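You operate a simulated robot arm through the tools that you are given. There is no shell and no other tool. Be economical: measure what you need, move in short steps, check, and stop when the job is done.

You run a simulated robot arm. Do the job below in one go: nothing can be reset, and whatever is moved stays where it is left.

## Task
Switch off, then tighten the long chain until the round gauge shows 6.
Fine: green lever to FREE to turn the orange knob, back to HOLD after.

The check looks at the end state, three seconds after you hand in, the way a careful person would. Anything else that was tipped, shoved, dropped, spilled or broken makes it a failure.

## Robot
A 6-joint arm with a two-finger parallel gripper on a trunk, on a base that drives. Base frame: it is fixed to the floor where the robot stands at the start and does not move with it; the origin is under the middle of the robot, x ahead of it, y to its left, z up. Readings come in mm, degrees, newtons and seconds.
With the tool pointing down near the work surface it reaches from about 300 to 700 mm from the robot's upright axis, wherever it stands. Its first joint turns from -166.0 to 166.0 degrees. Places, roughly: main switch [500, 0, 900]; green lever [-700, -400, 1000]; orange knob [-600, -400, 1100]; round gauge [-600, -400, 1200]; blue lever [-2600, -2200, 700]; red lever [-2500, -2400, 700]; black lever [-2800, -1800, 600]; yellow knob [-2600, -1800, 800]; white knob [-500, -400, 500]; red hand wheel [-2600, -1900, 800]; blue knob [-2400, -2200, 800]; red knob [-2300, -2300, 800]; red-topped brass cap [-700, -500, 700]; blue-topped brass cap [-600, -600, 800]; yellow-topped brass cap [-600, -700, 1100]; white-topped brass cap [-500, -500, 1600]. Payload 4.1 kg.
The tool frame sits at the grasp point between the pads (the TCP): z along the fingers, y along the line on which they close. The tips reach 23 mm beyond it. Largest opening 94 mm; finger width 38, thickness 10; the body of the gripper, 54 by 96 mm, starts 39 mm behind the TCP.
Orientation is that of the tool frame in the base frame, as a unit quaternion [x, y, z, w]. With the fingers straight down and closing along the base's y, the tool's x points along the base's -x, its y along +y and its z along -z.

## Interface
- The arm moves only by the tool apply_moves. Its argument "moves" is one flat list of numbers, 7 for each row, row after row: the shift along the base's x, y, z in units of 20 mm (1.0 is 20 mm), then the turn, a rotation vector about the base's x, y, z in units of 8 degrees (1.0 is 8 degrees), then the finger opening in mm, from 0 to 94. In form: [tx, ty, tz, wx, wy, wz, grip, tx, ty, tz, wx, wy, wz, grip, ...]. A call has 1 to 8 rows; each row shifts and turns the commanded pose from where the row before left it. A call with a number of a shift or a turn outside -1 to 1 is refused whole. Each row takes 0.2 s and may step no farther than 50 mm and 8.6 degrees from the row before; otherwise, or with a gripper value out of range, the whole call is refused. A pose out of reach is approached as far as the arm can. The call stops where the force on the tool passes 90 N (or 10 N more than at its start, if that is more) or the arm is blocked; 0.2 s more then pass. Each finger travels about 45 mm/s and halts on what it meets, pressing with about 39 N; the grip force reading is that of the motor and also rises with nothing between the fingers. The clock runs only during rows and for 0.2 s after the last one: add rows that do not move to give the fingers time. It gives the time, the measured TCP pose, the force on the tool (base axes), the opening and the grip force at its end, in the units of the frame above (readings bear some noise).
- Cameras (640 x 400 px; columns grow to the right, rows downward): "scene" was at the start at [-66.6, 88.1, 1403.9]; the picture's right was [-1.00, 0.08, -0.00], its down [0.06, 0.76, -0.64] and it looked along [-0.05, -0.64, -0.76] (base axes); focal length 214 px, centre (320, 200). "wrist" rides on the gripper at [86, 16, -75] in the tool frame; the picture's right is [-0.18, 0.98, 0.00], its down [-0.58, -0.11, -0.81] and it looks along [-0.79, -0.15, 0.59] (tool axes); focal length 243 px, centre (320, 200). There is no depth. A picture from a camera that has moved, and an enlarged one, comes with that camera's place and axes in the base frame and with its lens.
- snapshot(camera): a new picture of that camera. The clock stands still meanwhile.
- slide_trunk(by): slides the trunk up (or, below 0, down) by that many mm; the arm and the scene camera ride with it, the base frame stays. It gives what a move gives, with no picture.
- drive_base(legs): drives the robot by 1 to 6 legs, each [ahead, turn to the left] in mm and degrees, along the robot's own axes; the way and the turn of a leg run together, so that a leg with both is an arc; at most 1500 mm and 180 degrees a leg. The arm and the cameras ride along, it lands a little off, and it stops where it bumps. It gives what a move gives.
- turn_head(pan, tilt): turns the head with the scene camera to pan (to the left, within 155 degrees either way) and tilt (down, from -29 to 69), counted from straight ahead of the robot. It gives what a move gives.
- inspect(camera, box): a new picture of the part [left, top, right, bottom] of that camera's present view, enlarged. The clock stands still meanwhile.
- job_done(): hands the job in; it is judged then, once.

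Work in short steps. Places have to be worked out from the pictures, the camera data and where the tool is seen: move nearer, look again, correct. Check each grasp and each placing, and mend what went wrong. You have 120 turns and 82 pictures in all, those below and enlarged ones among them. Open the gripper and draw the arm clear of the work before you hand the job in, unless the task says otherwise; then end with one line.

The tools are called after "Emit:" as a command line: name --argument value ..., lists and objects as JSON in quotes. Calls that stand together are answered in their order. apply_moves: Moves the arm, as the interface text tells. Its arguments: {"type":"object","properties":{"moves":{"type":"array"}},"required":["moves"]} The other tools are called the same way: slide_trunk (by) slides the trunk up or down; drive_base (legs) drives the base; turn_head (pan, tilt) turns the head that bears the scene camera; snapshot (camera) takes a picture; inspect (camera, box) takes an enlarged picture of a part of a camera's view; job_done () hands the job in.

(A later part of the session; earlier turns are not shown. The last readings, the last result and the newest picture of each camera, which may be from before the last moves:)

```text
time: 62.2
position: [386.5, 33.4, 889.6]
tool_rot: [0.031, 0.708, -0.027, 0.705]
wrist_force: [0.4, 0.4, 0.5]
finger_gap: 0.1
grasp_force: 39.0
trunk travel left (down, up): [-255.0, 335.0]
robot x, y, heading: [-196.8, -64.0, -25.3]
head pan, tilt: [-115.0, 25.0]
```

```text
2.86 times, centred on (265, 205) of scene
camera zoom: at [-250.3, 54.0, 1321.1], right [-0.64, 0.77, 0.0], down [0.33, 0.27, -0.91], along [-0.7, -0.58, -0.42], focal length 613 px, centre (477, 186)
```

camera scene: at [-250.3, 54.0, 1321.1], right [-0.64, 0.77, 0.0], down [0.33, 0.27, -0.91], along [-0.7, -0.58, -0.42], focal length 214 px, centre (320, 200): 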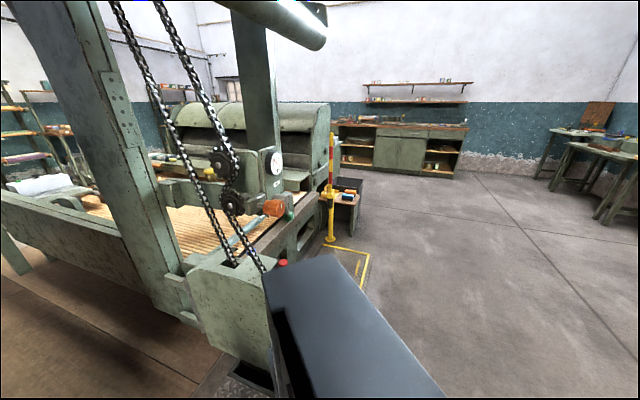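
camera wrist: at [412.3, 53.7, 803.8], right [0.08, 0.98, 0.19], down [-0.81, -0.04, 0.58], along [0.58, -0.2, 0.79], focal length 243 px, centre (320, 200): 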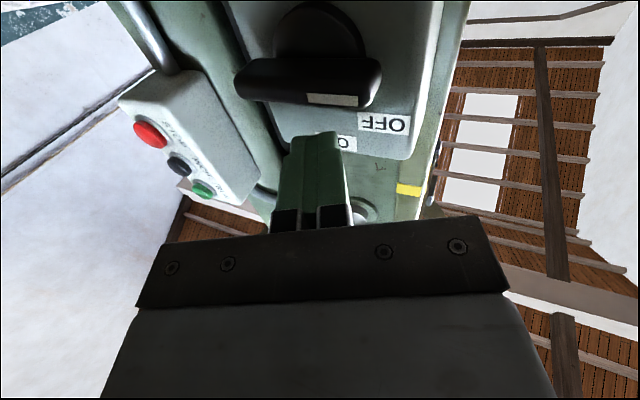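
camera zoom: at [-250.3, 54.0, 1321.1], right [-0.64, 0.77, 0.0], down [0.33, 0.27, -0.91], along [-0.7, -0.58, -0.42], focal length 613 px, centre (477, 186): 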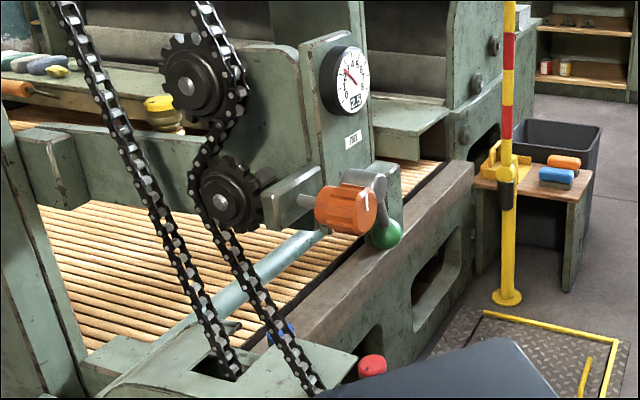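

The orange knob's axis and the gauge face toward +y, around (−570, −360, 1060). I drive around to the +y side of that station, arm kept clear, ending facing −y.

Emit:
drive_base --legs '[[-550, 0], [0, -40], [-220, 0], [0, -50]]'

Emit:
turn_head --pan 25 --tilt 20

Emit:
snapshot --camera "scene"

```text
time: 70.8
position: [-688.4, -203.2, 890.9]
tool_rot: [0.518, 0.484, -0.513, 0.484]
wrist_force: [-0.5, 0.0, -0.5]
finger_gap: 0.1
grasp_force: 39.6
trunk travel left (down, up): [-255.0, 335.0]
robot x, y, heading: [-798.3, 378.7, -114.3]
head pan, tilt: [-115.0, 25.0]
```

```text
time: 73.0
position: [-687.8, -203.4, 889.4]
tool_rot: [0.518, 0.484, -0.513, 0.484]
wrist_force: [-0.2, 0.0, 0.0]
finger_gap: 0.0
grasp_force: 39.1
trunk travel left (down, up): [-255.0, 335.0]
robot x, y, heading: [-797.0, 380.2, -114.2]
head pan, tilt: [25.0, 20.0]
```

```text
46 pictures are left
camera scene: at [-617.6, 268.5, 1329.2], right [-1.0, -0.01, 0.0], down [0.0, 0.34, -0.94], along [0.01, -0.94, -0.34], focal length 214 px, centre (320, 200)
```

scene: 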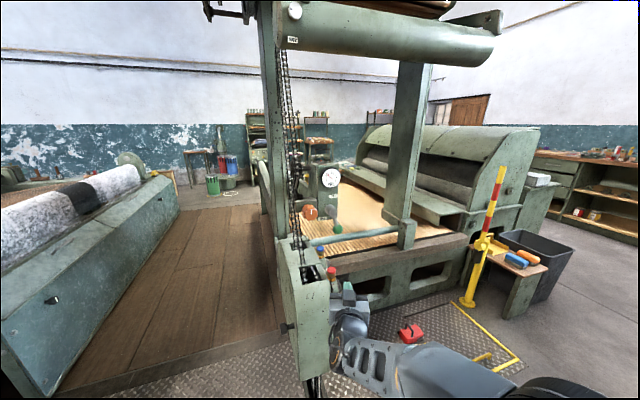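

Emit:
inspect --camera "scene" --box '[270, 150, 370, 300]'

Emit:
inspect --camera "scene" --box '[290, 160, 350, 235]'

```text
2.67 times, centred on (320, 225) of scene
camera zoom: at [-617.6, 268.5, 1329.2], right [-1.0, -0.01, 0.0], down [0.0, 0.34, -0.94], along [0.01, -0.94, -0.34], focal length 572 px, centre (320, 133)
```

zoom: 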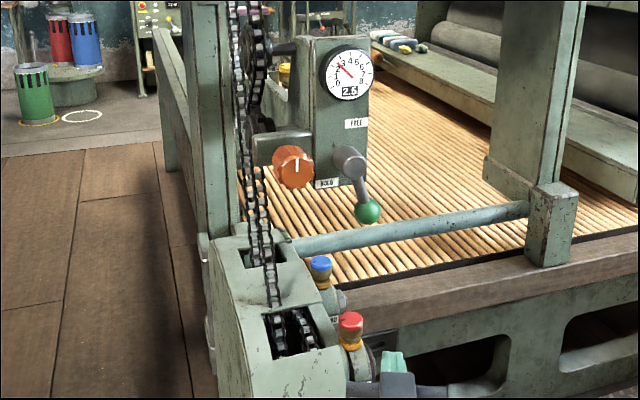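

```text
5.33 times, centred on (320, 198) of scene
camera zoom: at [-617.6, 268.5, 1329.2], right [-1.0, -0.01, 0.0], down [0.0, 0.34, -0.94], along [0.01, -0.94, -0.34], focal length 1144 px, centre (320, 213)
```

zoom: 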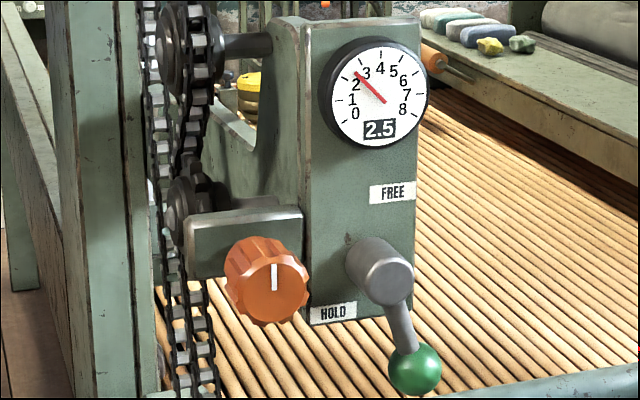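

The gauge reads 2.5. By triangulation: knob face ≈(−579, −377, 1048), lever hub ≈(−651, −425, 1030), green ball ≈(−673, −439, 958); the panel normal points about (−0.40, 0.915), so the tool should point at azimuth −66°. I raise the trunk and drive so the arm lies on the workable side.

Emit:
slide_trunk --by 150

Emit:
drive_base --legs '[[0, -6], [240, 0], [0, 20]]'

Emit:
turn_head --pan 38 --tilt 35

Emit:
snapshot --camera "scene"

```text
time: 74.8
position: [-687.7, -202.8, 1039.5]
tool_rot: [0.517, 0.484, -0.514, 0.484]
wrist_force: [0.3, 0.8, 0.2]
finger_gap: 0.0
grasp_force: 39.2
trunk travel left (down, up): [-405.0, 185.0]
robot x, y, heading: [-795.2, 377.1, -114.5]
head pan, tilt: [25.0, 20.0]
```

```text
time: 78.1
position: [-671.0, -361.8, 1039.9]
tool_rot: [0.458, 0.542, -0.452, 0.541]
wrist_force: [-0.3, -0.5, -0.1]
finger_gap: 0.0
grasp_force: 38.9
trunk travel left (down, up): [-405.0, 185.0]
robot x, y, heading: [-915.2, 175.9, -101.0]
head pan, tilt: [25.0, 20.0]
```

```text
time: 78.9
position: [-672.5, -362.7, 1039.5]
tool_rot: [0.456, 0.543, -0.451, 0.542]
wrist_force: [0.0, 1.1, -0.1]
finger_gap: 0.0
grasp_force: 39.2
trunk travel left (down, up): [-405.0, 185.0]
robot x, y, heading: [-914.7, 178.5, -100.6]
head pan, tilt: [38.0, 35.0]
```

```text
43 pictures are left
camera scene: at [-698.9, 124.2, 1455.4], right [-0.89, -0.46, 0.0], down [-0.26, 0.51, -0.82], along [0.38, -0.73, -0.57], focal length 214 px, centre (320, 200)
```

scene: 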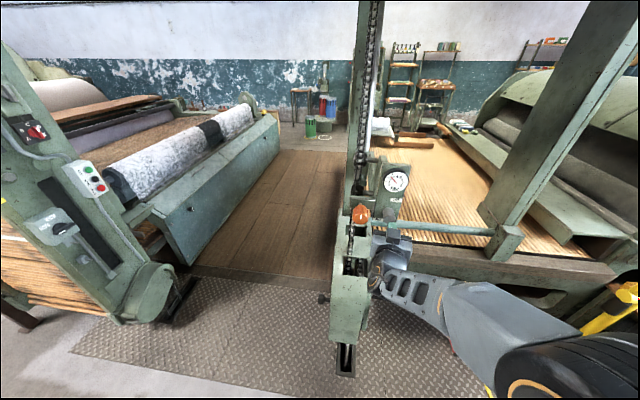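

I back off slightly, open to 60 and go down in line with the green ball, keeping the present yaw (−80°), then look.

Emit:
apply_moves --moves '[-0.2, 0.6, 0, 0, 0, 0, 20, -0.2, 0, -0.8, 0, 0, 0, 40, -0.2, 0, -0.8, 0, 0, 0, 60, -0.2, 0, -0.8, 0, 0, 0, 60, 0, 0, -0.8, 0, 0, 0, 60, 0, 0, -0.8, 0, 0, 0, 60]'

Emit:
snapshot --camera "wrist"

Emit:
inspect --camera "scene" --box '[330, 150, 450, 290]'

```text
time: 80.3
position: [-686.7, -350.8, 959.2]
tool_rot: [0.456, 0.543, -0.45, 0.543]
wrist_force: [-0.1, 0.0, 0.8]
finger_gap: 60.1
grasp_force: 0.0
trunk travel left (down, up): [-405.0, 185.0]
robot x, y, heading: [-915.4, 177.0, -100.8]
head pan, tilt: [38.0, 35.0]
```

```text
42 pictures are left
camera wrist: at [-684.6, -273.5, 874.3], right [0.97, 0.17, 0.19], down [-0.25, 0.77, 0.58], along [-0.05, -0.61, 0.79], focal length 243 px, centre (320, 200)
```

wrist: 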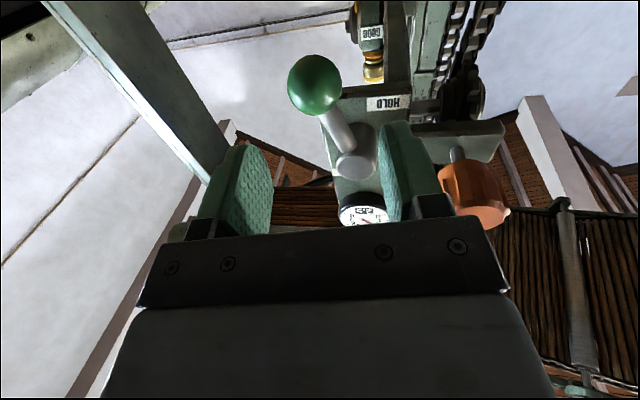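

```text
2.86 times, centred on (390, 220) of scene
camera zoom: at [-698.8, 124.2, 1455.4], right [-0.89, -0.46, 0.0], down [-0.26, 0.51, -0.82], along [0.38, -0.73, -0.57], focal length 613 px, centre (120, 143)
```

zoom: 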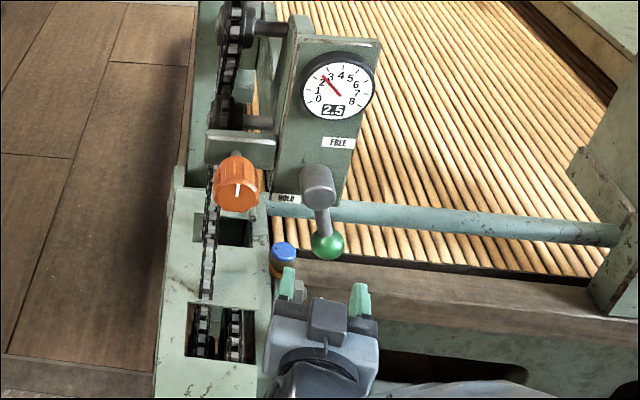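

The wrist view confirms the ball at (−676, −439, 959). I advance and close on it.

Emit:
apply_moves --moves '[0.15, -1, 0, 0, 0, 0, 60, 0.15, -1, 0, 0, 0, 0, 60, 0.15, -1, 0, 0, 0, 0, 60, 0.1, -1, 0, 0, 0, 0, 60, 0, -0.3, 0, 0, 0, 0, 60]'

Emit:
snapshot --camera "wrist"

```text
time: 81.5
position: [-675.5, -438.1, 960.4]
tool_rot: [0.456, 0.542, -0.451, 0.542]
wrist_force: [0.1, -0.2, -0.1]
finger_gap: 60.3
grasp_force: 0.0
trunk travel left (down, up): [-405.0, 185.0]
robot x, y, heading: [-913.4, 173.8, -100.6]
head pan, tilt: [38.0, 35.0]
```

```text
40 pictures are left
camera wrist: at [-673.7, -360.9, 874.7], right [0.97, 0.17, 0.19], down [-0.25, 0.77, 0.58], along [-0.05, -0.61, 0.79], focal length 243 px, centre (320, 200)
```

wrist: 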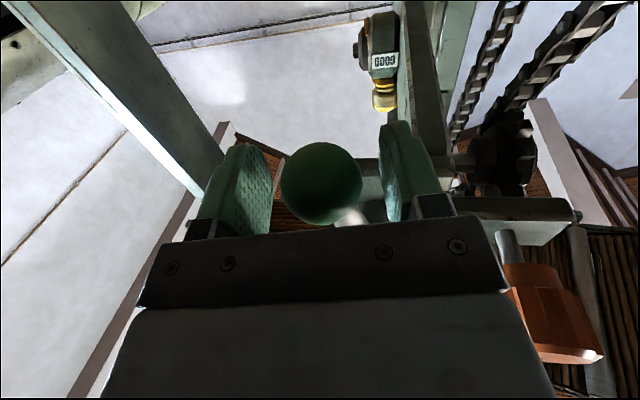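

Ball is centred between the fingers. I close and begin moving it outward and up around the hub, watching the force.

Emit:
apply_moves --moves '[0, 0, 0, 0, 0, 0, 25, 0, 0, 0, 0, 0, 0, 25, 0, 0, 0, 0, 0, 0, 25, -0.55, -0.23, 0.3, 0, 0, 0, 25, -0.51, -0.21, 0.38, 0, 0, 0, 25]'

Emit:
inspect --camera "scene" --box '[350, 150, 430, 250]'

```text
time: 82.7
position: [-698.0, -444.0, 969.3]
tool_rot: [0.457, 0.546, -0.451, 0.538]
wrist_force: [14.7, 16.4, -22.4]
finger_gap: 41.9
grasp_force: 44.8
trunk travel left (down, up): [-405.0, 185.0]
robot x, y, heading: [-912.3, 178.1, -100.6]
head pan, tilt: [38.0, 35.0]
```

```text
4.00 times, centred on (390, 200) of scene
camera zoom: at [-696.3, 125.1, 1454.6], right [-0.89, -0.46, 0.0], down [-0.27, 0.51, -0.82], along [0.38, -0.73, -0.57], focal length 858 px, centre (40, 200)
```

zoom: 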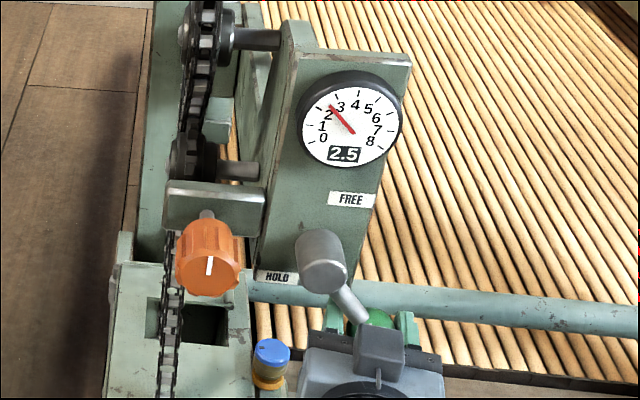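

The lever follows, swinging away from HOLD. I continue the arc up to the horizontal.

Emit:
apply_moves --moves '[-0.44, -0.19, 0.48, 0, 0, 0, 25, -0.35, -0.15, 0.55, 0, 0, 0, 25, -0.26, -0.11, 0.6, 0, 0, 0, 25, -0.16, -0.07, 0.65, 0, 0, 0, 25]'

Emit:
inspect --camera "scene" --box '[350, 150, 430, 250]'

```text
time: 83.7
position: [-724.5, -456.9, 1004.8]
tool_rot: [0.462, 0.552, -0.444, 0.533]
wrist_force: [-3.0, 13.9, -56.2]
finger_gap: 30.3
grasp_force: 44.6
trunk travel left (down, up): [-405.0, 185.0]
robot x, y, heading: [-915.7, 176.7, -101.1]
head pan, tilt: [38.0, 35.0]
```

```text
4.00 times, centred on (390, 200) of scene
camera zoom: at [-697.7, 120.8, 1454.3], right [-0.89, -0.46, 0.0], down [-0.26, 0.51, -0.82], along [0.37, -0.73, -0.58], focal length 858 px, centre (40, 200)
```

zoom: 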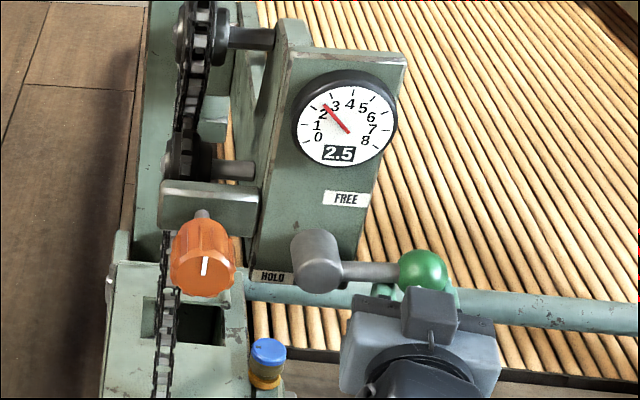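

The ball has slipped to sit on top of the fingers; I keep pushing it up in small steps.

Emit:
apply_moves --moves '[0, 0, 0.5, 0, 0, 0, 25, 0, 0, 0.5, 0, 0, 0, 25, 0.1, 0.04, 0.5, 0, 0, 0, 25, 0.2, 0.08, 0.5, 0, 0, 0, 25]'

Emit:
inspect --camera "scene" --box '[350, 150, 430, 250]'

```text
time: 84.2
position: [-724.5, -452.6, 997.1]
tool_rot: [0.472, 0.57, -0.433, 0.515]
wrist_force: [-2.6, 7.5, -46.6]
finger_gap: 0.0
grasp_force: 42.7
trunk travel left (down, up): [-405.0, 185.0]
robot x, y, heading: [-915.3, 178.1, -100.9]
head pan, tilt: [38.0, 35.0]
stopped in row 2: the force on the tool passed its limit (the readings are from after the stop); the commanded pose is now the measured one
```

```text
4.00 times, centred on (390, 200) of scene
camera zoom: at [-697.8, 121.0, 1455.5], right [-0.89, -0.46, 0.0], down [-0.26, 0.51, -0.82], along [0.38, -0.73, -0.58], focal length 858 px, centre (40, 200)
```

zoom: 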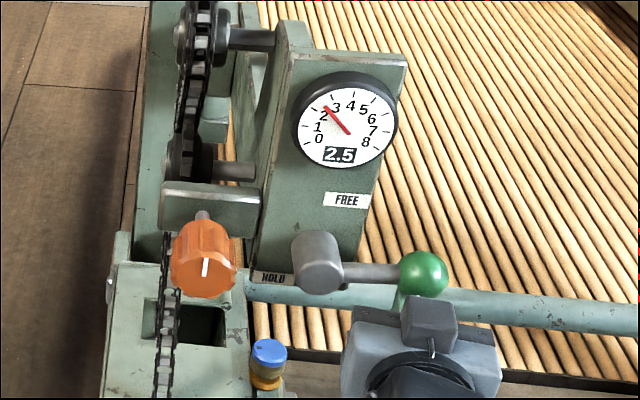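

The lever stops firmly at horizontal — that should be FREE. I drop away from the ball and back out.

Emit:
apply_moves --moves '[0, 0, -0.7, 0, 0, 0, 0, -0.15, 1, -0.2, 0, 0, 0, 0, -0.15, 1, 0, 0, 0, 0, 0, -0.15, 1, 0, 0, 0, 0, 40, -0.15, 1, 0, 0, 0, 0, 60, -0.15, 1, 0, 0, 0, 0, 60]'

Emit:
inspect --camera "scene" --box '[350, 150, 430, 250]'

```text
time: 85.6
position: [-743.0, -352.3, 994.0]
tool_rot: [0.467, 0.559, -0.441, 0.524]
wrist_force: [1.0, -1.2, 0.2]
finger_gap: 60.1
grasp_force: 0.0
trunk travel left (down, up): [-405.0, 185.0]
robot x, y, heading: [-917.1, 174.9, -100.9]
head pan, tilt: [38.0, 35.0]
```

```text
4.00 times, centred on (390, 200) of scene
camera zoom: at [-698.8, 124.4, 1455.4], right [-0.89, -0.46, 0.0], down [-0.26, 0.51, -0.82], along [0.38, -0.73, -0.57], focal length 858 px, centre (40, 200)
```

zoom: 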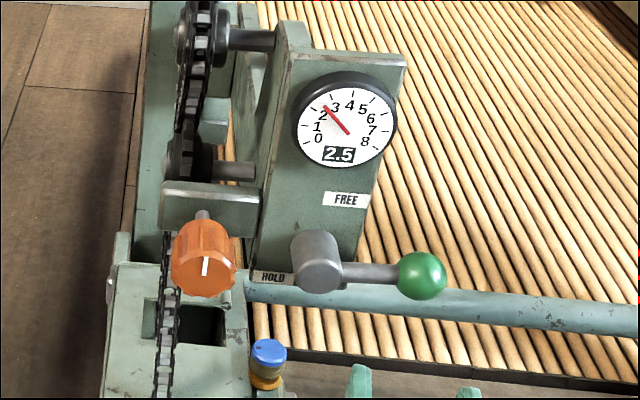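

Lever stays horizontal. The knob face is at about (−580, −374, 1045) with tool azimuth −68°. I move to a stand-off in front of it, then roll so the fingers close vertically.

Emit:
apply_moves --moves '[0.6, 1, 0.36, -0.06, 0, 0.21, 60, 1, 0.6, 0.36, -0.06, 0, 0.21, 60, 1, 0.4, 0.36, -0.06, 0, 0.21, 60, 1, 0.2, 0.36, -0.06, 0, 0.21, 60, 1, 0.2, 0.36, -0.06, 0, 0.21, 60, 1, 0.2, 0.36, -0.06, 0, 0.21, 60, 1, 0, 0.36, -0.08, 0, 0.24, 60]'

Emit:
apply_moves --moves '[0, 0, 0, -0.375, 0.927, 0, 60, 0, 0, 0, -0.375, 0.927, 0, 60, 0, 0, 0, -0.375, 0.927, 0, 60, 0, 0, 0, -0.375, 0.927, 0, 60, 0, 0, 0, -0.375, 0.927, 0, 60, 0, 0, 0, -0.375, 0.927, 0, 60, 0, 0, 0, -0.375, 0.927, 0, 60, 0, 0, 0, -0.375, 0.927, 0, 60]'

Emit:
apply_moves --moves '[0, 0, 0, -0.375, 0.927, 0, 60, 0, 0, 0, -0.375, 0.927, 0, 60, 0, 0, 0, -0.375, 0.927, 0, 60]'

Emit:
snapshot --camera "wrist"

Emit:
inspect --camera "scene" --box '[320, 150, 430, 270]'

```text
time: 87.2
position: [-608.6, -300.3, 1040.4]
tool_rot: [0.388, 0.593, -0.401, 0.581]
wrist_force: [-0.1, 0.0, -0.1]
finger_gap: 60.0
grasp_force: 0.1
trunk travel left (down, up): [-405.0, 185.0]
robot x, y, heading: [-914.0, 173.0, -100.7]
head pan, tilt: [38.0, 35.0]
```

```text
time: 89.0
position: [-608.4, -300.7, 1040.8]
tool_rot: [0.017, 0.708, -0.648, 0.278]
wrist_force: [-0.4, -0.8, -0.2]
finger_gap: 59.9
grasp_force: 0.0
trunk travel left (down, up): [-405.0, 185.0]
robot x, y, heading: [-915.0, 174.8, -100.7]
head pan, tilt: [38.0, 35.0]
```

```text
time: 89.8
position: [-609.2, -301.3, 1041.4]
tool_rot: [-0.13, 0.696, -0.693, 0.137]
wrist_force: [-0.2, 0.1, 1.2]
finger_gap: 60.0
grasp_force: 0.0
trunk travel left (down, up): [-405.0, 185.0]
robot x, y, heading: [-913.2, 173.0, -100.5]
head pan, tilt: [38.0, 35.0]
```

```text
35 pictures are left
camera wrist: at [-716.9, -263.8, 1024.8], right [0.18, 0.08, -0.98], down [0.24, 0.96, 0.12], along [0.95, -0.26, 0.15], focal length 243 px, centre (320, 200)
```

wrist: 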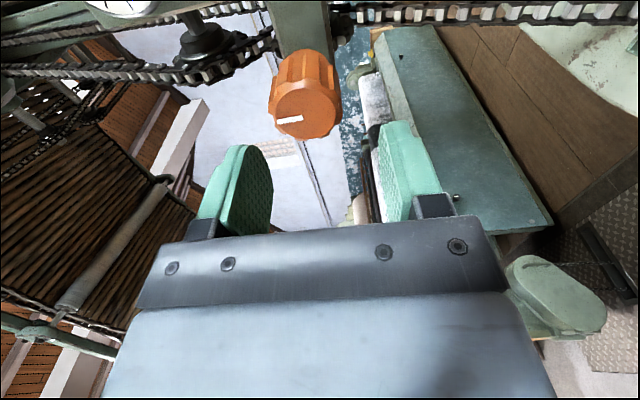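

```text
3.33 times, centred on (375, 210) of scene
camera zoom: at [-698.8, 124.4, 1455.4], right [-0.89, -0.46, 0.0], down [-0.26, 0.51, -0.82], along [0.38, -0.73, -0.57], focal length 715 px, centre (137, 167)
```

zoom: 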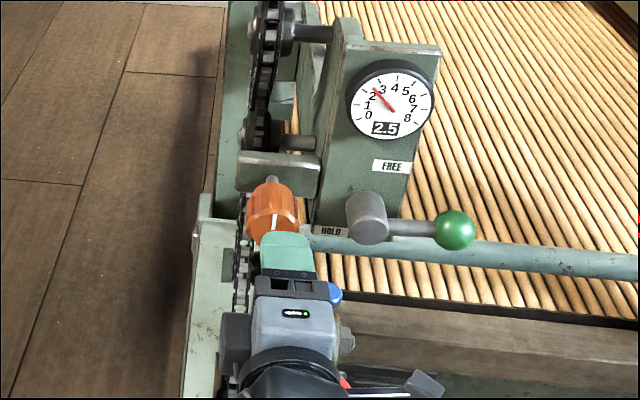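

The knob lies straight ahead, 74 mm away and 6 mm up. I advance 70 mm with the fingers open at 60 and check.

Emit:
apply_moves --moves '[0.325, -0.81, 0.075, 0, 0, 0, 60, 0.325, -0.81, 0.075, 0, 0, 0, 60, 0.325, -0.81, 0.075, 0, 0, 0, 60, 0.325, -0.81, 0.075, 0, 0, 0, 60]'

Emit:
snapshot --camera "wrist"

```text
time: 90.7
position: [-589.0, -345.8, 1044.2]
tool_rot: [-0.133, 0.699, -0.69, 0.138]
wrist_force: [2.8, -3.6, 10.9]
finger_gap: 64.9
grasp_force: 5.0
trunk travel left (down, up): [-405.0, 185.0]
robot x, y, heading: [-914.4, 180.7, -100.5]
head pan, tilt: [38.0, 35.0]
stopped in row 4: the force on the tool passed its limit (the readings are from after the stop); the commanded pose is now the measured one
```

```text
33 pictures are left
camera wrist: at [-696.5, -308.3, 1026.8], right [0.18, 0.08, -0.98], down [0.24, 0.96, 0.12], along [0.96, -0.25, 0.15], focal length 243 px, centre (320, 200)
```

wrist: 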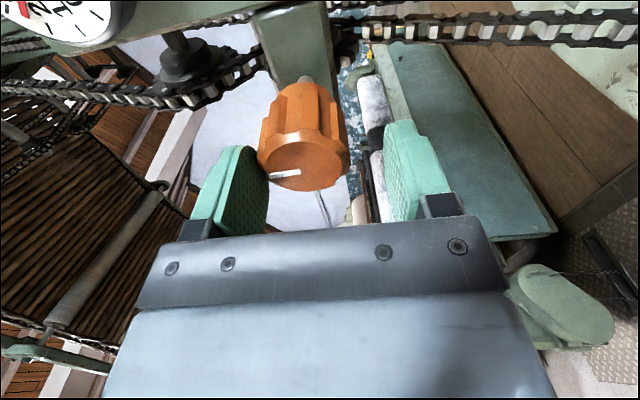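

The upper finger touched the knob: it sits ~11 mm higher. I back off, raise 11 mm and open to 80.

Emit:
apply_moves --moves '[-0.3, 0.7, 0, 0, 0, 0, 80, 0, 0, 0.55, 0, 0, 0, 80, 0, 0, 0, 0, 0, 0, 80, 0.15, -0.35, 0, 0, 0, 0, 80]'

Emit:
snapshot --camera "wrist"

```text
time: 91.7
position: [-593.5, -334.7, 1050.5]
tool_rot: [-0.132, 0.7, -0.688, 0.136]
wrist_force: [0.4, 0.7, -0.1]
finger_gap: 80.0
grasp_force: 0.0
trunk travel left (down, up): [-405.0, 185.0]
robot x, y, heading: [-913.4, 177.0, -100.6]
head pan, tilt: [38.0, 35.0]
```

```text
32 pictures are left
camera wrist: at [-701.4, -298.1, 1034.8], right [0.17, 0.09, -0.98], down [0.24, 0.96, 0.13], along [0.96, -0.26, 0.15], focal length 243 px, centre (320, 200)
```

wrist: 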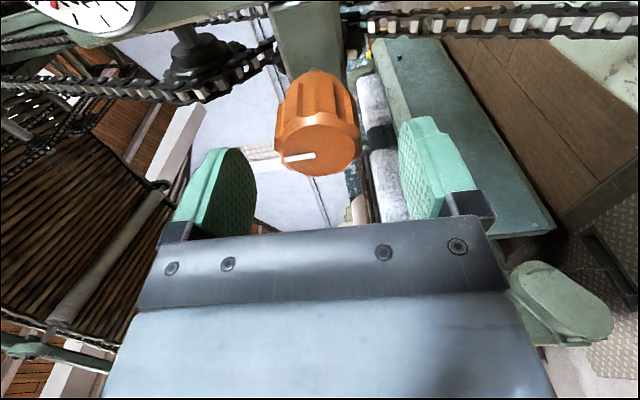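

Now centred. I advance 24 mm and close on the knob.

Emit:
apply_moves --moves '[0.22, -0.56, 0, 0, 0, 0, 80, 0.22, -0.56, 0, 0, 0, 0, 80, 0, 0, 0, 0, 0, 0, 40, 0, 0, 0, 0, 0, 0, 40, 0, 0, 0, 0, 0, 0, 40, 0, 0, 0, 0, 0, 0, 40]'

Emit:
snapshot --camera "wrist"

```text
time: 93.0
position: [-583.4, -359.4, 1050.8]
tool_rot: [-0.132, 0.7, -0.688, 0.136]
wrist_force: [1.7, -2.0, 1.1]
finger_gap: 47.9
grasp_force: 45.0
trunk travel left (down, up): [-405.0, 185.0]
robot x, y, heading: [-912.9, 176.3, -100.8]
head pan, tilt: [38.0, 35.0]
```

```text
31 pictures are left
camera wrist: at [-691.7, -322.1, 1035.4], right [0.17, 0.09, -0.98], down [0.24, 0.96, 0.13], along [0.96, -0.26, 0.15], focal length 243 px, centre (320, 200)
```

wrist: 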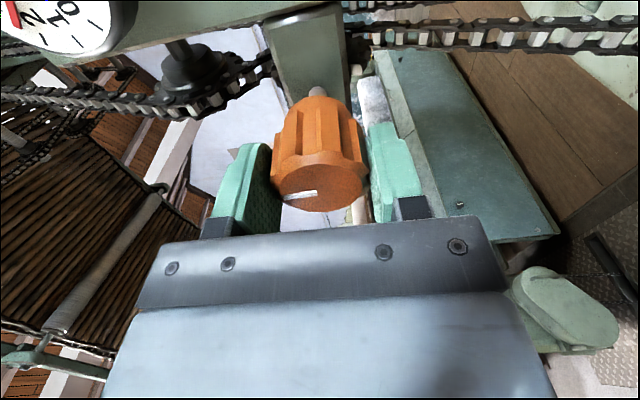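

Gripped at 47.9 mm with hardly any side force. I test-turn 32° clockwise (as seen from the front) and read the gauge.

Emit:
apply_moves --moves '[0, 0, 0, 0.371, -0.929, 0, 40, 0, 0, 0, 0.371, -0.929, 0, 40, 0, 0, 0, 0.371, -0.929, 0, 40, 0, 0, 0, 0.371, -0.929, 0, 40]'

Emit:
inspect --camera "scene" --box '[340, 150, 420, 250]'

```text
time: 94.0
position: [-582.7, -358.5, 1050.3]
tool_rot: [0.064, 0.708, -0.623, 0.325]
wrist_force: [4.5, -2.4, -0.5]
finger_gap: 48.5
grasp_force: 44.6
trunk travel left (down, up): [-405.0, 185.0]
robot x, y, heading: [-916.7, 178.9, -100.6]
head pan, tilt: [38.0, 35.0]
```

```text
4.00 times, centred on (380, 200) of scene
camera zoom: at [-697.9, 125.5, 1455.3], right [-0.89, -0.46, 0.0], down [-0.26, 0.51, -0.82], along [0.38, -0.73, -0.57], focal length 858 px, centre (80, 200)
```

zoom: 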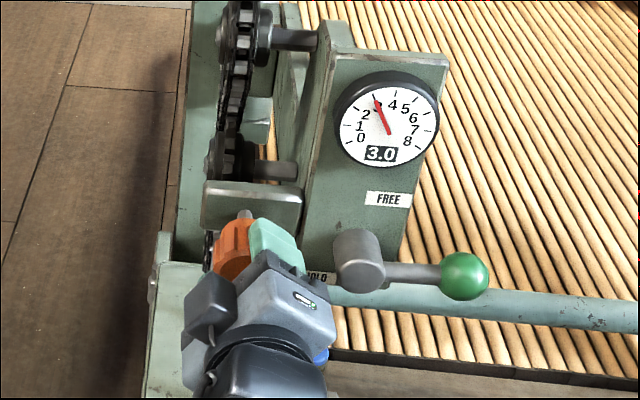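

Gauge rose to 3.0: clockwise tightens, about 0.13 per 8° row. I turn another 64°.

Emit:
apply_moves --moves '[0, 0, 0, 0.371, -0.929, 0, 40, 0, 0, 0, 0.371, -0.929, 0, 40, 0, 0, 0, 0.371, -0.929, 0, 40, 0, 0, 0, 0.371, -0.929, 0, 40, 0, 0, 0, 0.371, -0.929, 0, 40, 0, 0, 0, 0.371, -0.929, 0, 40, 0, 0, 0, 0.371, -0.929, 0, 40, 0, 0, 0, 0.371, -0.929, 0, 40]'

Emit:
inspect --camera "scene" --box '[340, 150, 420, 250]'

```text
time: 95.8
position: [-583.1, -358.3, 1051.0]
tool_rot: [0.425, 0.564, -0.357, 0.611]
wrist_force: [3.1, 6.6, -9.5]
finger_gap: 49.3
grasp_force: 45.2
trunk travel left (down, up): [-405.0, 185.0]
robot x, y, heading: [-913.2, 177.9, -100.7]
head pan, tilt: [38.0, 35.0]
```

```text
4.00 times, centred on (380, 200) of scene
camera zoom: at [-697.6, 125.7, 1455.2], right [-0.89, -0.46, 0.0], down [-0.26, 0.51, -0.82], along [0.38, -0.73, -0.57], focal length 858 px, centre (80, 200)
```

zoom: 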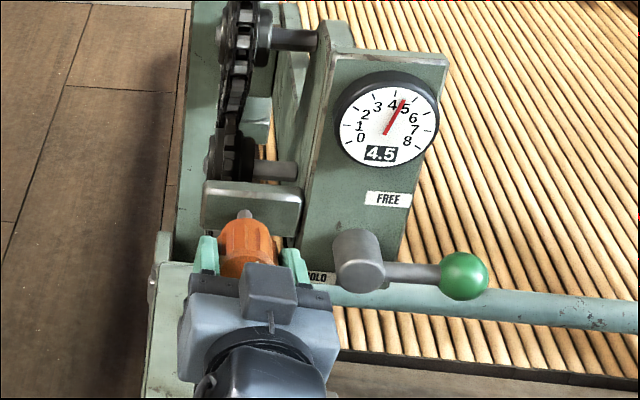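

4.5 now. I carry on 24° and check the pose stays true.

Emit:
apply_moves --moves '[0, 0, 0, 0.371, -0.929, 0, 40, 0, 0, 0, 0.371, -0.929, 0, 40, 0, 0, 0, 0.371, -0.929, 0, 40]'

Emit:
inspect --camera "scene" --box '[340, 150, 420, 250]'

```text
time: 96.5
position: [-578.0, -362.1, 1069.1]
tool_rot: [0.523, 0.495, -0.292, 0.63]
wrist_force: [-58.0, -4.3, -18.7]
finger_gap: 66.7
grasp_force: 30.5
out of reach, approached as far as the arm can: row 1, 2, 3
trunk travel left (down, up): [-405.0, 185.0]
robot x, y, heading: [-912.2, 174.0, -102.1]
head pan, tilt: [38.0, 35.0]
stopped in row 3: the force on the tool passed its limit (the readings are from after the stop); the commanded pose is now the measured one
```

```text
4.00 times, centred on (380, 200) of scene
camera zoom: at [-707.3, 116.5, 1456.4], right [-0.9, -0.43, -0.01], down [-0.24, 0.52, -0.82], along [0.36, -0.74, -0.57], focal length 858 px, centre (80, 200)
```

zoom: 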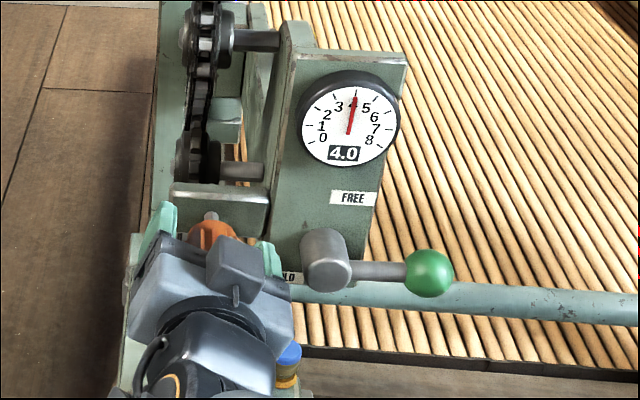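

The wrist reached its end and the tool slid; the gauge is at 4.0. I open and back straight off.

Emit:
apply_moves --moves '[0, 0, 0, 0, 0, 0, 90, 0, 0, 0, 0, 0, 0, 90, -0.32, 0.93, 0, 0, 0, 0, 90, -0.32, 0.93, 0, 0, 0, 0, 90, -0.32, 0.93, 0, 0, 0, 0, 90]'

Emit:
inspect --camera "scene" --box '[320, 150, 430, 270]'

```text
time: 97.7
position: [-582.2, -298.7, 1072.5]
tool_rot: [0.513, 0.5, -0.29, 0.635]
wrist_force: [0.3, 0.1, 0.3]
finger_gap: 90.2
grasp_force: 0.0
trunk travel left (down, up): [-405.0, 185.0]
robot x, y, heading: [-914.7, 174.1, -101.5]
head pan, tilt: [38.0, 35.0]
```

```text
3.33 times, centred on (375, 210) of scene
camera zoom: at [-699.4, 122.4, 1455.4], right [-0.89, -0.45, 0.0], down [-0.26, 0.51, -0.82], along [0.37, -0.73, -0.57], focal length 715 px, centre (137, 167)
```

zoom: 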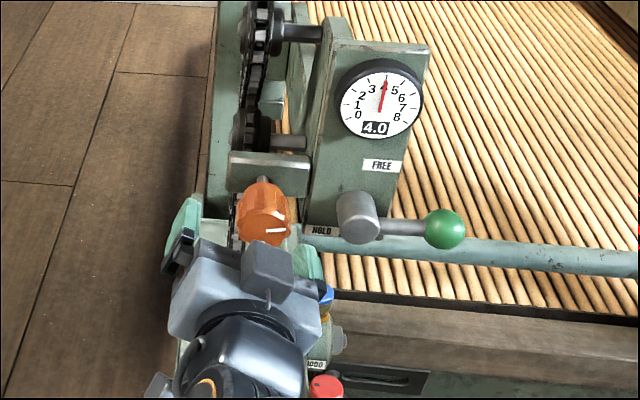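

I realign at a stand-off on the knob axis and roll back ~126° for a second bite.

Emit:
apply_moves --moves '[-0.17, 0.04, -0.13, -0.175, -0.07, 0.27, 80, -0.17, 0.03, -0.13, -0.371, 0.929, 0, 80, -0.17, 0.03, -0.13, -0.371, 0.929, 0, 80, -0.17, 0.03, -0.13, -0.371, 0.929, 0, 80, -0.17, 0.03, -0.13, -0.371, 0.929, 0, 80, -0.17, 0.03, -0.13, -0.371, 0.929, 0, 80, -0.17, 0.03, -0.13, -0.371, 0.929, 0, 80, -0.17, 0.03, -0.13, -0.371, 0.929, 0, 80]'

Emit:
apply_moves --moves '[0, 0, 0, -0.371, 0.929, 0, 80, 0, 0, 0, -0.371, 0.929, 0, 80, 0, 0, 0, -0.371, 0.929, 0, 80, 0, 0, 0, -0.371, 0.929, 0, 80, 0, 0, 0, -0.371, 0.929, 0, 80, 0, 0, 0, -0.371, 0.929, 0, 80, 0, 0, 0, -0.371, 0.929, 0, 80, 0, 0, 0, -0.371, 0.929, 0, 80]'

```text
time: 99.5
position: [-602.0, -289.0, 1063.1]
tool_rot: [0.203, 0.678, -0.552, 0.44]
wrist_force: [0.2, -0.6, -0.4]
finger_gap: 80.0
grasp_force: 0.0
out of reach, approached as far as the arm can: row 1
trunk travel left (down, up): [-405.0, 185.0]
robot x, y, heading: [-915.1, 175.9, -101.5]
head pan, tilt: [38.0, 35.0]
```

```text
time: 101.3
position: [-601.6, -290.8, 1063.6]
tool_rot: [0.185, -0.683, 0.702, -0.079]
wrist_force: [0.1, 0.5, -0.5]
finger_gap: 79.8
grasp_force: 0.0
trunk travel left (down, up): [-405.0, 185.0]
robot x, y, heading: [-912.5, 175.0, -101.7]
head pan, tilt: [38.0, 35.0]
```

Orientation is right; I correct the offset (8 mm sideways, 12.6 down) and check alignment.

Emit:
apply_moves --moves '[-0.37, -0.15, -0.63, 0, 0, 0, 80, 0.25, -0.65, 0, 0, 0, 0, 80, 0.25, -0.65, 0, 0, 0, 0, 80]'

Emit:
snapshot --camera "wrist"

```text
time: 102.1
position: [-598.3, -319.9, 1051.9]
tool_rot: [0.185, -0.683, 0.702, -0.08]
wrist_force: [0.8, 0.2, -1.0]
finger_gap: 80.1
grasp_force: 0.0
trunk travel left (down, up): [-405.0, 185.0]
robot x, y, heading: [-913.2, 175.7, -101.6]
head pan, tilt: [38.0, 35.0]
```

```text
26 pictures are left
camera wrist: at [-709.0, -283.3, 1049.1], right [0.03, 0.01, -1.0], down [0.25, 0.97, 0.02], along [0.97, -0.25, 0.03], focal length 243 px, centre (320, 200)
```

wrist: 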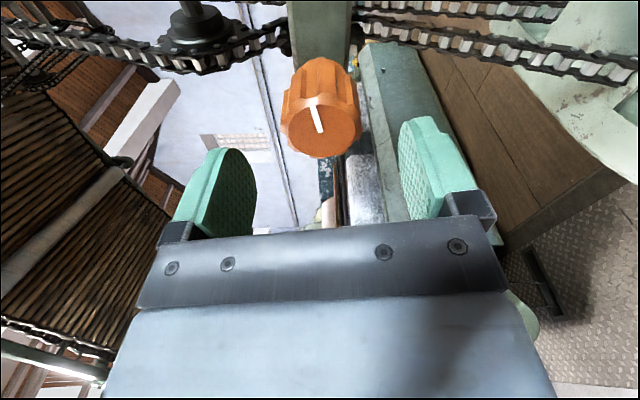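

Centred. I advance, close, and then turn 64°.

Emit:
apply_moves --moves '[0.25, -0.65, 0, 0, 0, 0, 80, 0.25, -0.65, 0, 0, 0, 0, 80, 0.25, -0.63, -0.02, 0, 0, 0, 80, 0, 0, 0, 0, 0, 0, 40, 0, 0, 0, 0, 0, 0, 40, 0, 0, 0, 0, 0, 0, 40, 0, 0, 0, 0, 0, 0, 40]'

Emit:
apply_moves --moves '[0, 0, 0, 0.37, -0.929, 0, 40, 0, 0, 0, 0.37, -0.929, 0, 40, 0, 0, 0, 0.37, -0.929, 0, 40, 0, 0, 0, 0.37, -0.929, 0, 40, 0, 0, 0, 0.37, -0.929, 0, 40, 0, 0, 0, 0.37, -0.929, 0, 40, 0, 0, 0, 0.37, -0.929, 0, 40, 0, 0, 0, 0.37, -0.929, 0, 40]'

Emit:
inspect --camera "scene" --box '[340, 150, 420, 250]'

```text
time: 103.7
position: [-584.1, -359.4, 1050.3]
tool_rot: [0.185, -0.682, 0.703, -0.08]
wrist_force: [4.2, -5.0, 8.9]
finger_gap: 48.1
grasp_force: 45.1
trunk travel left (down, up): [-405.0, 185.0]
robot x, y, heading: [-911.7, 179.8, -101.4]
head pan, tilt: [38.0, 35.0]
```

```text
time: 105.5
position: [-583.2, -357.8, 1050.8]
tool_rot: [0.205, 0.676, -0.553, 0.441]
wrist_force: [3.7, -8.1, 9.1]
finger_gap: 48.6
grasp_force: 45.1
trunk travel left (down, up): [-405.0, 185.0]
robot x, y, heading: [-916.8, 176.6, -101.6]
head pan, tilt: [38.0, 35.0]
```

```text
4.00 times, centred on (380, 200) of scene
camera zoom: at [-699.6, 121.5, 1455.4], right [-0.9, -0.44, 0.0], down [-0.26, 0.51, -0.82], along [0.36, -0.73, -0.57], focal length 858 px, centre (80, 200)
```

zoom: 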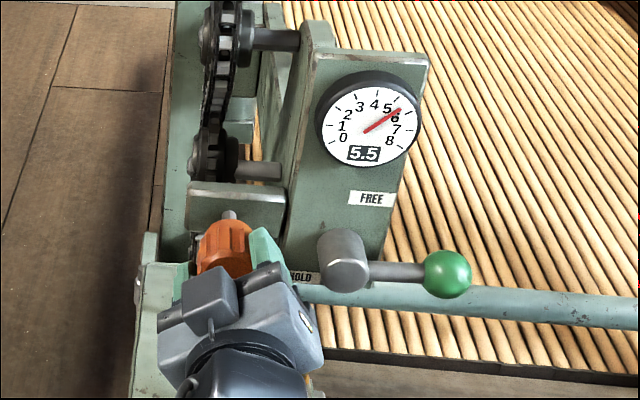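

5.5 now. Two more rows, then a close look at the dial.

Emit:
apply_moves --moves '[0, 0, 0, 0.37, -0.929, 0, 40, 0, 0, 0, 0.37, -0.929, 0, 40]'

Emit:
inspect --camera "scene" --box '[375, 162, 410, 194]'

```text
time: 106.1
position: [-582.9, -358.2, 1050.5]
tool_rot: [0.297, 0.641, -0.486, 0.514]
wrist_force: [1.0, -6.5, 11.0]
finger_gap: 48.4
grasp_force: 44.9
trunk travel left (down, up): [-405.0, 185.0]
robot x, y, heading: [-913.1, 175.7, -101.7]
head pan, tilt: [38.0, 35.0]
```

```text
12.50 times, centred on (392, 178) of scene
camera zoom: at [-700.1, 121.8, 1455.5], right [-0.9, -0.44, 0.0], down [-0.25, 0.51, -0.82], along [0.36, -0.73, -0.57], focal length 2681 px, centre (-586, 475)
```

zoom: 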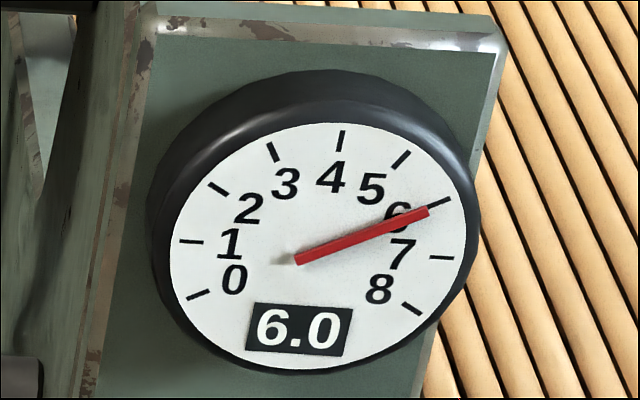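

Exactly 6.0, needle on the tick. I open, back off, and check that it stays.

Emit:
apply_moves --moves '[0, 0, 0, 0, 0, 0, 80, 0, 0, 0, 0, 0, 0, 80, 0, 0, 0, 0, 0, 0, 80, -0.37, 0.92, 0, 0, 0, 0, 80, -0.37, 0.92, 0, 0, 0, 0, 80, -0.37, 0.92, 0, 0, 0, 0, 80, -0.37, 0.92, 0, 0, 0, 0, 80]'

Emit:
inspect --camera "scene" --box '[340, 150, 430, 260]'

```text
time: 107.7
position: [-612.1, -283.8, 1048.1]
tool_rot: [0.297, 0.642, -0.487, 0.513]
wrist_force: [-0.8, -0.5, -1.4]
finger_gap: 79.9
grasp_force: 0.1
trunk travel left (down, up): [-405.0, 185.0]
robot x, y, heading: [-911.8, 173.1, -101.5]
head pan, tilt: [38.0, 35.0]
```

```text
3.64 times, centred on (385, 205) of scene
camera zoom: at [-699.6, 121.5, 1455.4], right [-0.9, -0.44, 0.0], down [-0.26, 0.51, -0.82], along [0.36, -0.73, -0.57], focal length 780 px, centre (84, 182)
```

zoom: 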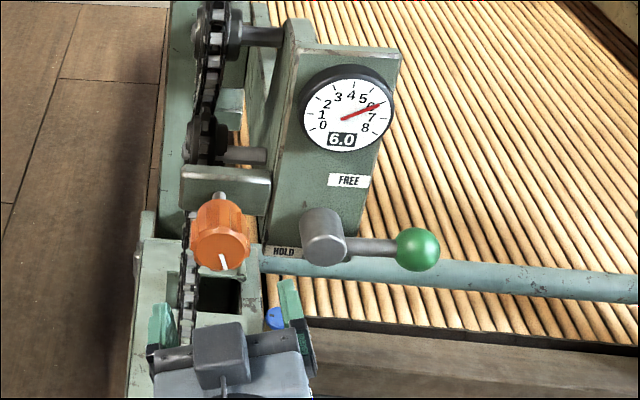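

It holds at 6.0. Now the lever: I'll push the ball from its upper right along the diagonal (down-left) with closed fingers. First I move to a stand-off right of it, yawing to −86° and rolling so the finger faces down-left.

Emit:
apply_moves --moves '[-1, 0, 0, -0.17, 0.44, -0.32, 40, -1, 0, 0, -0.15, 0.45, -0.32, 0, -1, 0, 0, -0.13, 0.45, -0.32, 0, -1, -0.2, 0, -0.11, 0.45, -0.32, 0, -1, -0.4, 0, -0.09, 0.46, -0.32, 0, -1, -0.6, 0, -0.07, 0.46, -0.32, 0, -1, -1, 0, -0.05, 0.46, -0.32, 0, -0.2, -1, 0, 0, 0, 0, 0]'

Emit:
snapshot --camera "wrist"

Emit:
inspect --camera "scene" --box '[340, 150, 440, 270]'

```text
time: 109.5
position: [-757.0, -347.8, 1051.2]
tool_rot: [0.248, 0.66, -0.645, 0.294]
wrist_force: [0.5, -0.2, 0.9]
finger_gap: 0.1
grasp_force: 38.7
trunk travel left (down, up): [-405.0, 185.0]
robot x, y, heading: [-918.5, 177.1, -101.8]
head pan, tilt: [38.0, 35.0]
```

```text
22 pictures are left
camera wrist: at [-811.4, -277.3, 977.4], right [0.82, 0.05, -0.56], down [0.28, 0.83, 0.48], along [0.49, -0.56, 0.67], focal length 243 px, centre (320, 200)
```

wrist: 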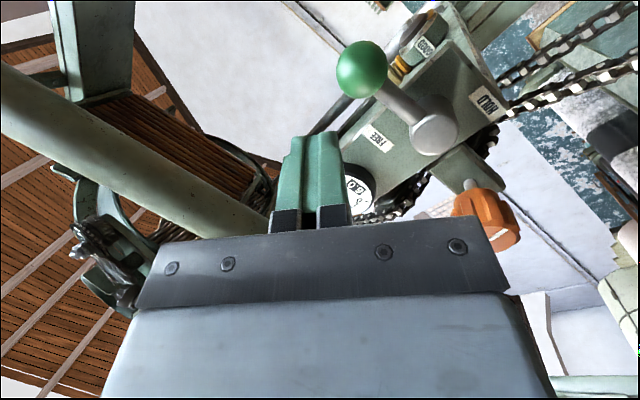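

```text
3.33 times, centred on (390, 210) of scene
camera zoom: at [-699.7, 121.5, 1455.4], right [-0.9, -0.44, 0.0], down [-0.26, 0.51, -0.82], along [0.36, -0.73, -0.57], focal length 715 px, centre (87, 167)
```

zoom: 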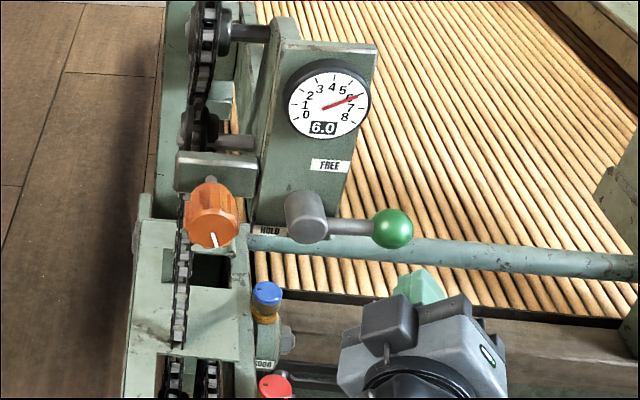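

Ball confirmed at (−724, −459, 1033). The finger is above-right of it with ~12 mm clearance, so I advance straight in.

Emit:
apply_moves --moves '[0, -1, 0, 0, 0, 0, 0, 0, -1, 0, 0, 0, 0, 0, 0, -1, 0, 0, 0, 0, 0, 0, -1, 0.05, 0, 0, 0, 0, 0, -1, 0.05, 0, 0, 0, 0, 0, -0.35, 0, 0, 0, 0, 0]'

Emit:
inspect --camera "scene" --box '[340, 150, 440, 270]'

```text
time: 110.9
position: [-756.8, -455.8, 1051.7]
tool_rot: [0.248, 0.66, -0.645, 0.294]
wrist_force: [-0.4, 1.6, 0.8]
finger_gap: 0.0
grasp_force: 38.1
trunk travel left (down, up): [-405.0, 185.0]
robot x, y, heading: [-910.3, 176.0, -101.8]
head pan, tilt: [38.0, 35.0]
```

```text
3.33 times, centred on (390, 210) of scene
camera zoom: at [-699.6, 121.4, 1455.4], right [-0.9, -0.45, 0.0], down [-0.26, 0.51, -0.82], along [0.36, -0.73, -0.57], focal length 715 px, centre (87, 167)
```

zoom: 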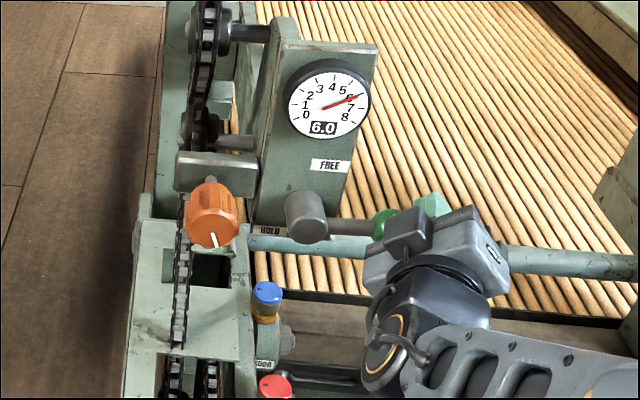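

In place above-right of the ball. I push 60 mm diagonally down-left.

Emit:
apply_moves --moves '[0.49, 0.19, -0.53, 0, 0, 0, 0, 0.49, 0.19, -0.53, 0, 0, 0, 0, 0.49, 0.19, -0.53, 0, 0, 0, 0, 0.49, 0.19, -0.53, 0, 0, 0, 0]'

Emit:
inspect --camera "scene" --box '[340, 150, 440, 270]'

```text
time: 111.9
position: [-716.6, -439.2, 1010.7]
tool_rot: [0.248, 0.661, -0.644, 0.295]
wrist_force: [-0.2, -1.3, -0.1]
finger_gap: 0.0
grasp_force: 39.2
trunk travel left (down, up): [-405.0, 185.0]
robot x, y, heading: [-914.8, 175.4, -101.4]
head pan, tilt: [38.0, 35.0]
```

```text
3.33 times, centred on (390, 210) of scene
camera zoom: at [-699.6, 121.7, 1455.4], right [-0.9, -0.45, 0.0], down [-0.26, 0.51, -0.82], along [0.36, -0.73, -0.57], focal length 715 px, centre (87, 167)
```

zoom: 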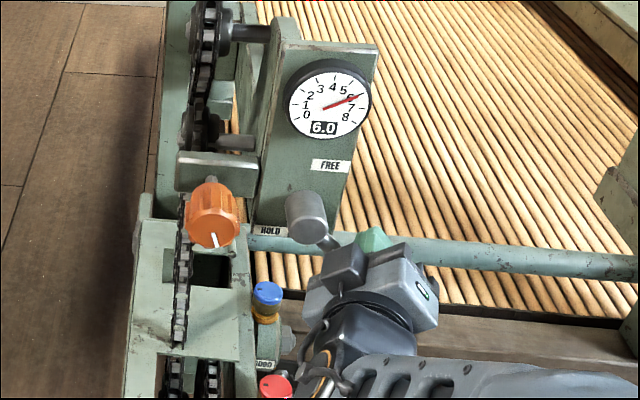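

The lever is coming down. I push on 45 mm more.

Emit:
apply_moves --moves '[0.49, 0.19, -0.53, 0, 0, 0, 0, 0.49, 0.19, -0.53, 0, 0, 0, 0, 0.49, 0.19, -0.53, 0, 0, 0, 0]'

Emit:
inspect --camera "scene" --box '[340, 150, 440, 270]'

Emit:
snapshot --camera "wrist"

```text
time: 112.7
position: [-696.6, -431.3, 984.1]
tool_rot: [0.256, 0.651, -0.65, 0.296]
wrist_force: [-36.6, -6.9, 31.0]
finger_gap: 0.2
grasp_force: 38.9
trunk travel left (down, up): [-405.0, 185.0]
robot x, y, heading: [-916.4, 175.8, -102.1]
head pan, tilt: [38.0, 35.0]
```

```text
3.33 times, centred on (390, 210) of scene
camera zoom: at [-705.9, 121.5, 1457.0], right [-0.9, -0.44, 0.0], down [-0.25, 0.51, -0.82], along [0.36, -0.74, -0.57], focal length 715 px, centre (87, 167)
```

zoom: 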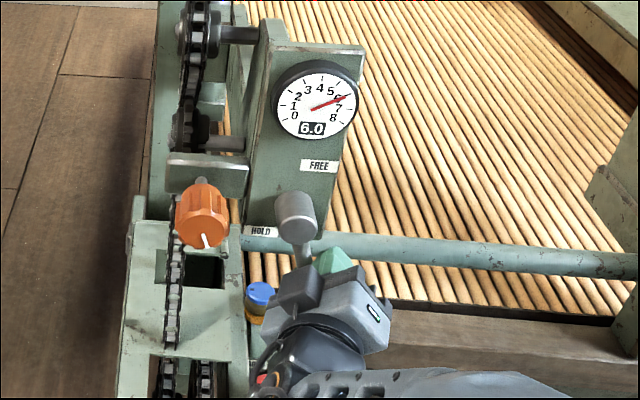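

```text
17 pictures are left
camera wrist: at [-749.4, -359.9, 910.4], right [0.83, 0.03, -0.55], down [0.28, 0.83, 0.48], along [0.48, -0.55, 0.68], focal length 243 px, centre (320, 200)
```

wrist: 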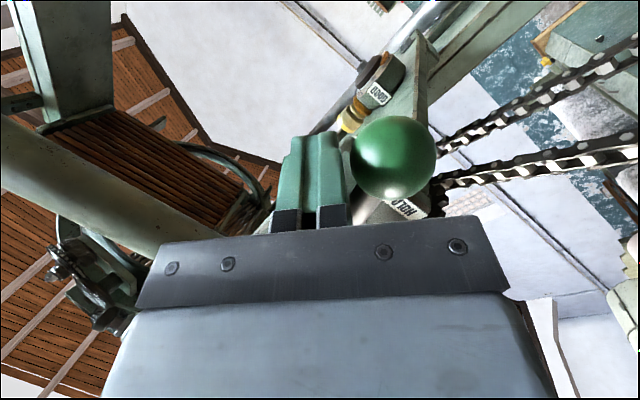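

The ball is back at (−670, −439, 960), its HOLD position, against the stop. I ease off and back out to check.

Emit:
apply_moves --moves '[-0.7, -0.1, 0.5, 0, 0, 0, 0, -0.3, 1, 0.1, 0, 0, 0, 0, 0, 1, 0, 0, 0, 0, 0, 0, 1, 0, 0, 0, 0, 0, 0, 1, 0, 0, 0, 0, 0, 0, 1, 0, 0, 0, 0, 30, 0, 1, 0, 0, 0, 0, 60]'

Emit:
inspect --camera "scene" --box '[340, 150, 420, 250]'

```text
time: 114.3
position: [-708.2, -309.7, 992.5]
tool_rot: [0.248, 0.66, -0.645, 0.294]
wrist_force: [0.3, 0.1, -0.5]
finger_gap: 49.6
grasp_force: 0.2
trunk travel left (down, up): [-405.0, 185.0]
robot x, y, heading: [-915.5, 175.1, -101.3]
head pan, tilt: [38.0, 35.0]
```

```text
4.00 times, centred on (380, 200) of scene
camera zoom: at [-699.7, 121.5, 1455.4], right [-0.9, -0.44, 0.0], down [-0.26, 0.51, -0.82], along [0.36, -0.73, -0.57], focal length 858 px, centre (80, 200)
```

zoom: 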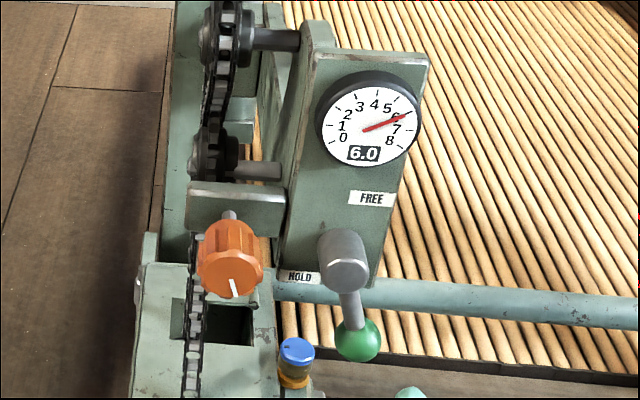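

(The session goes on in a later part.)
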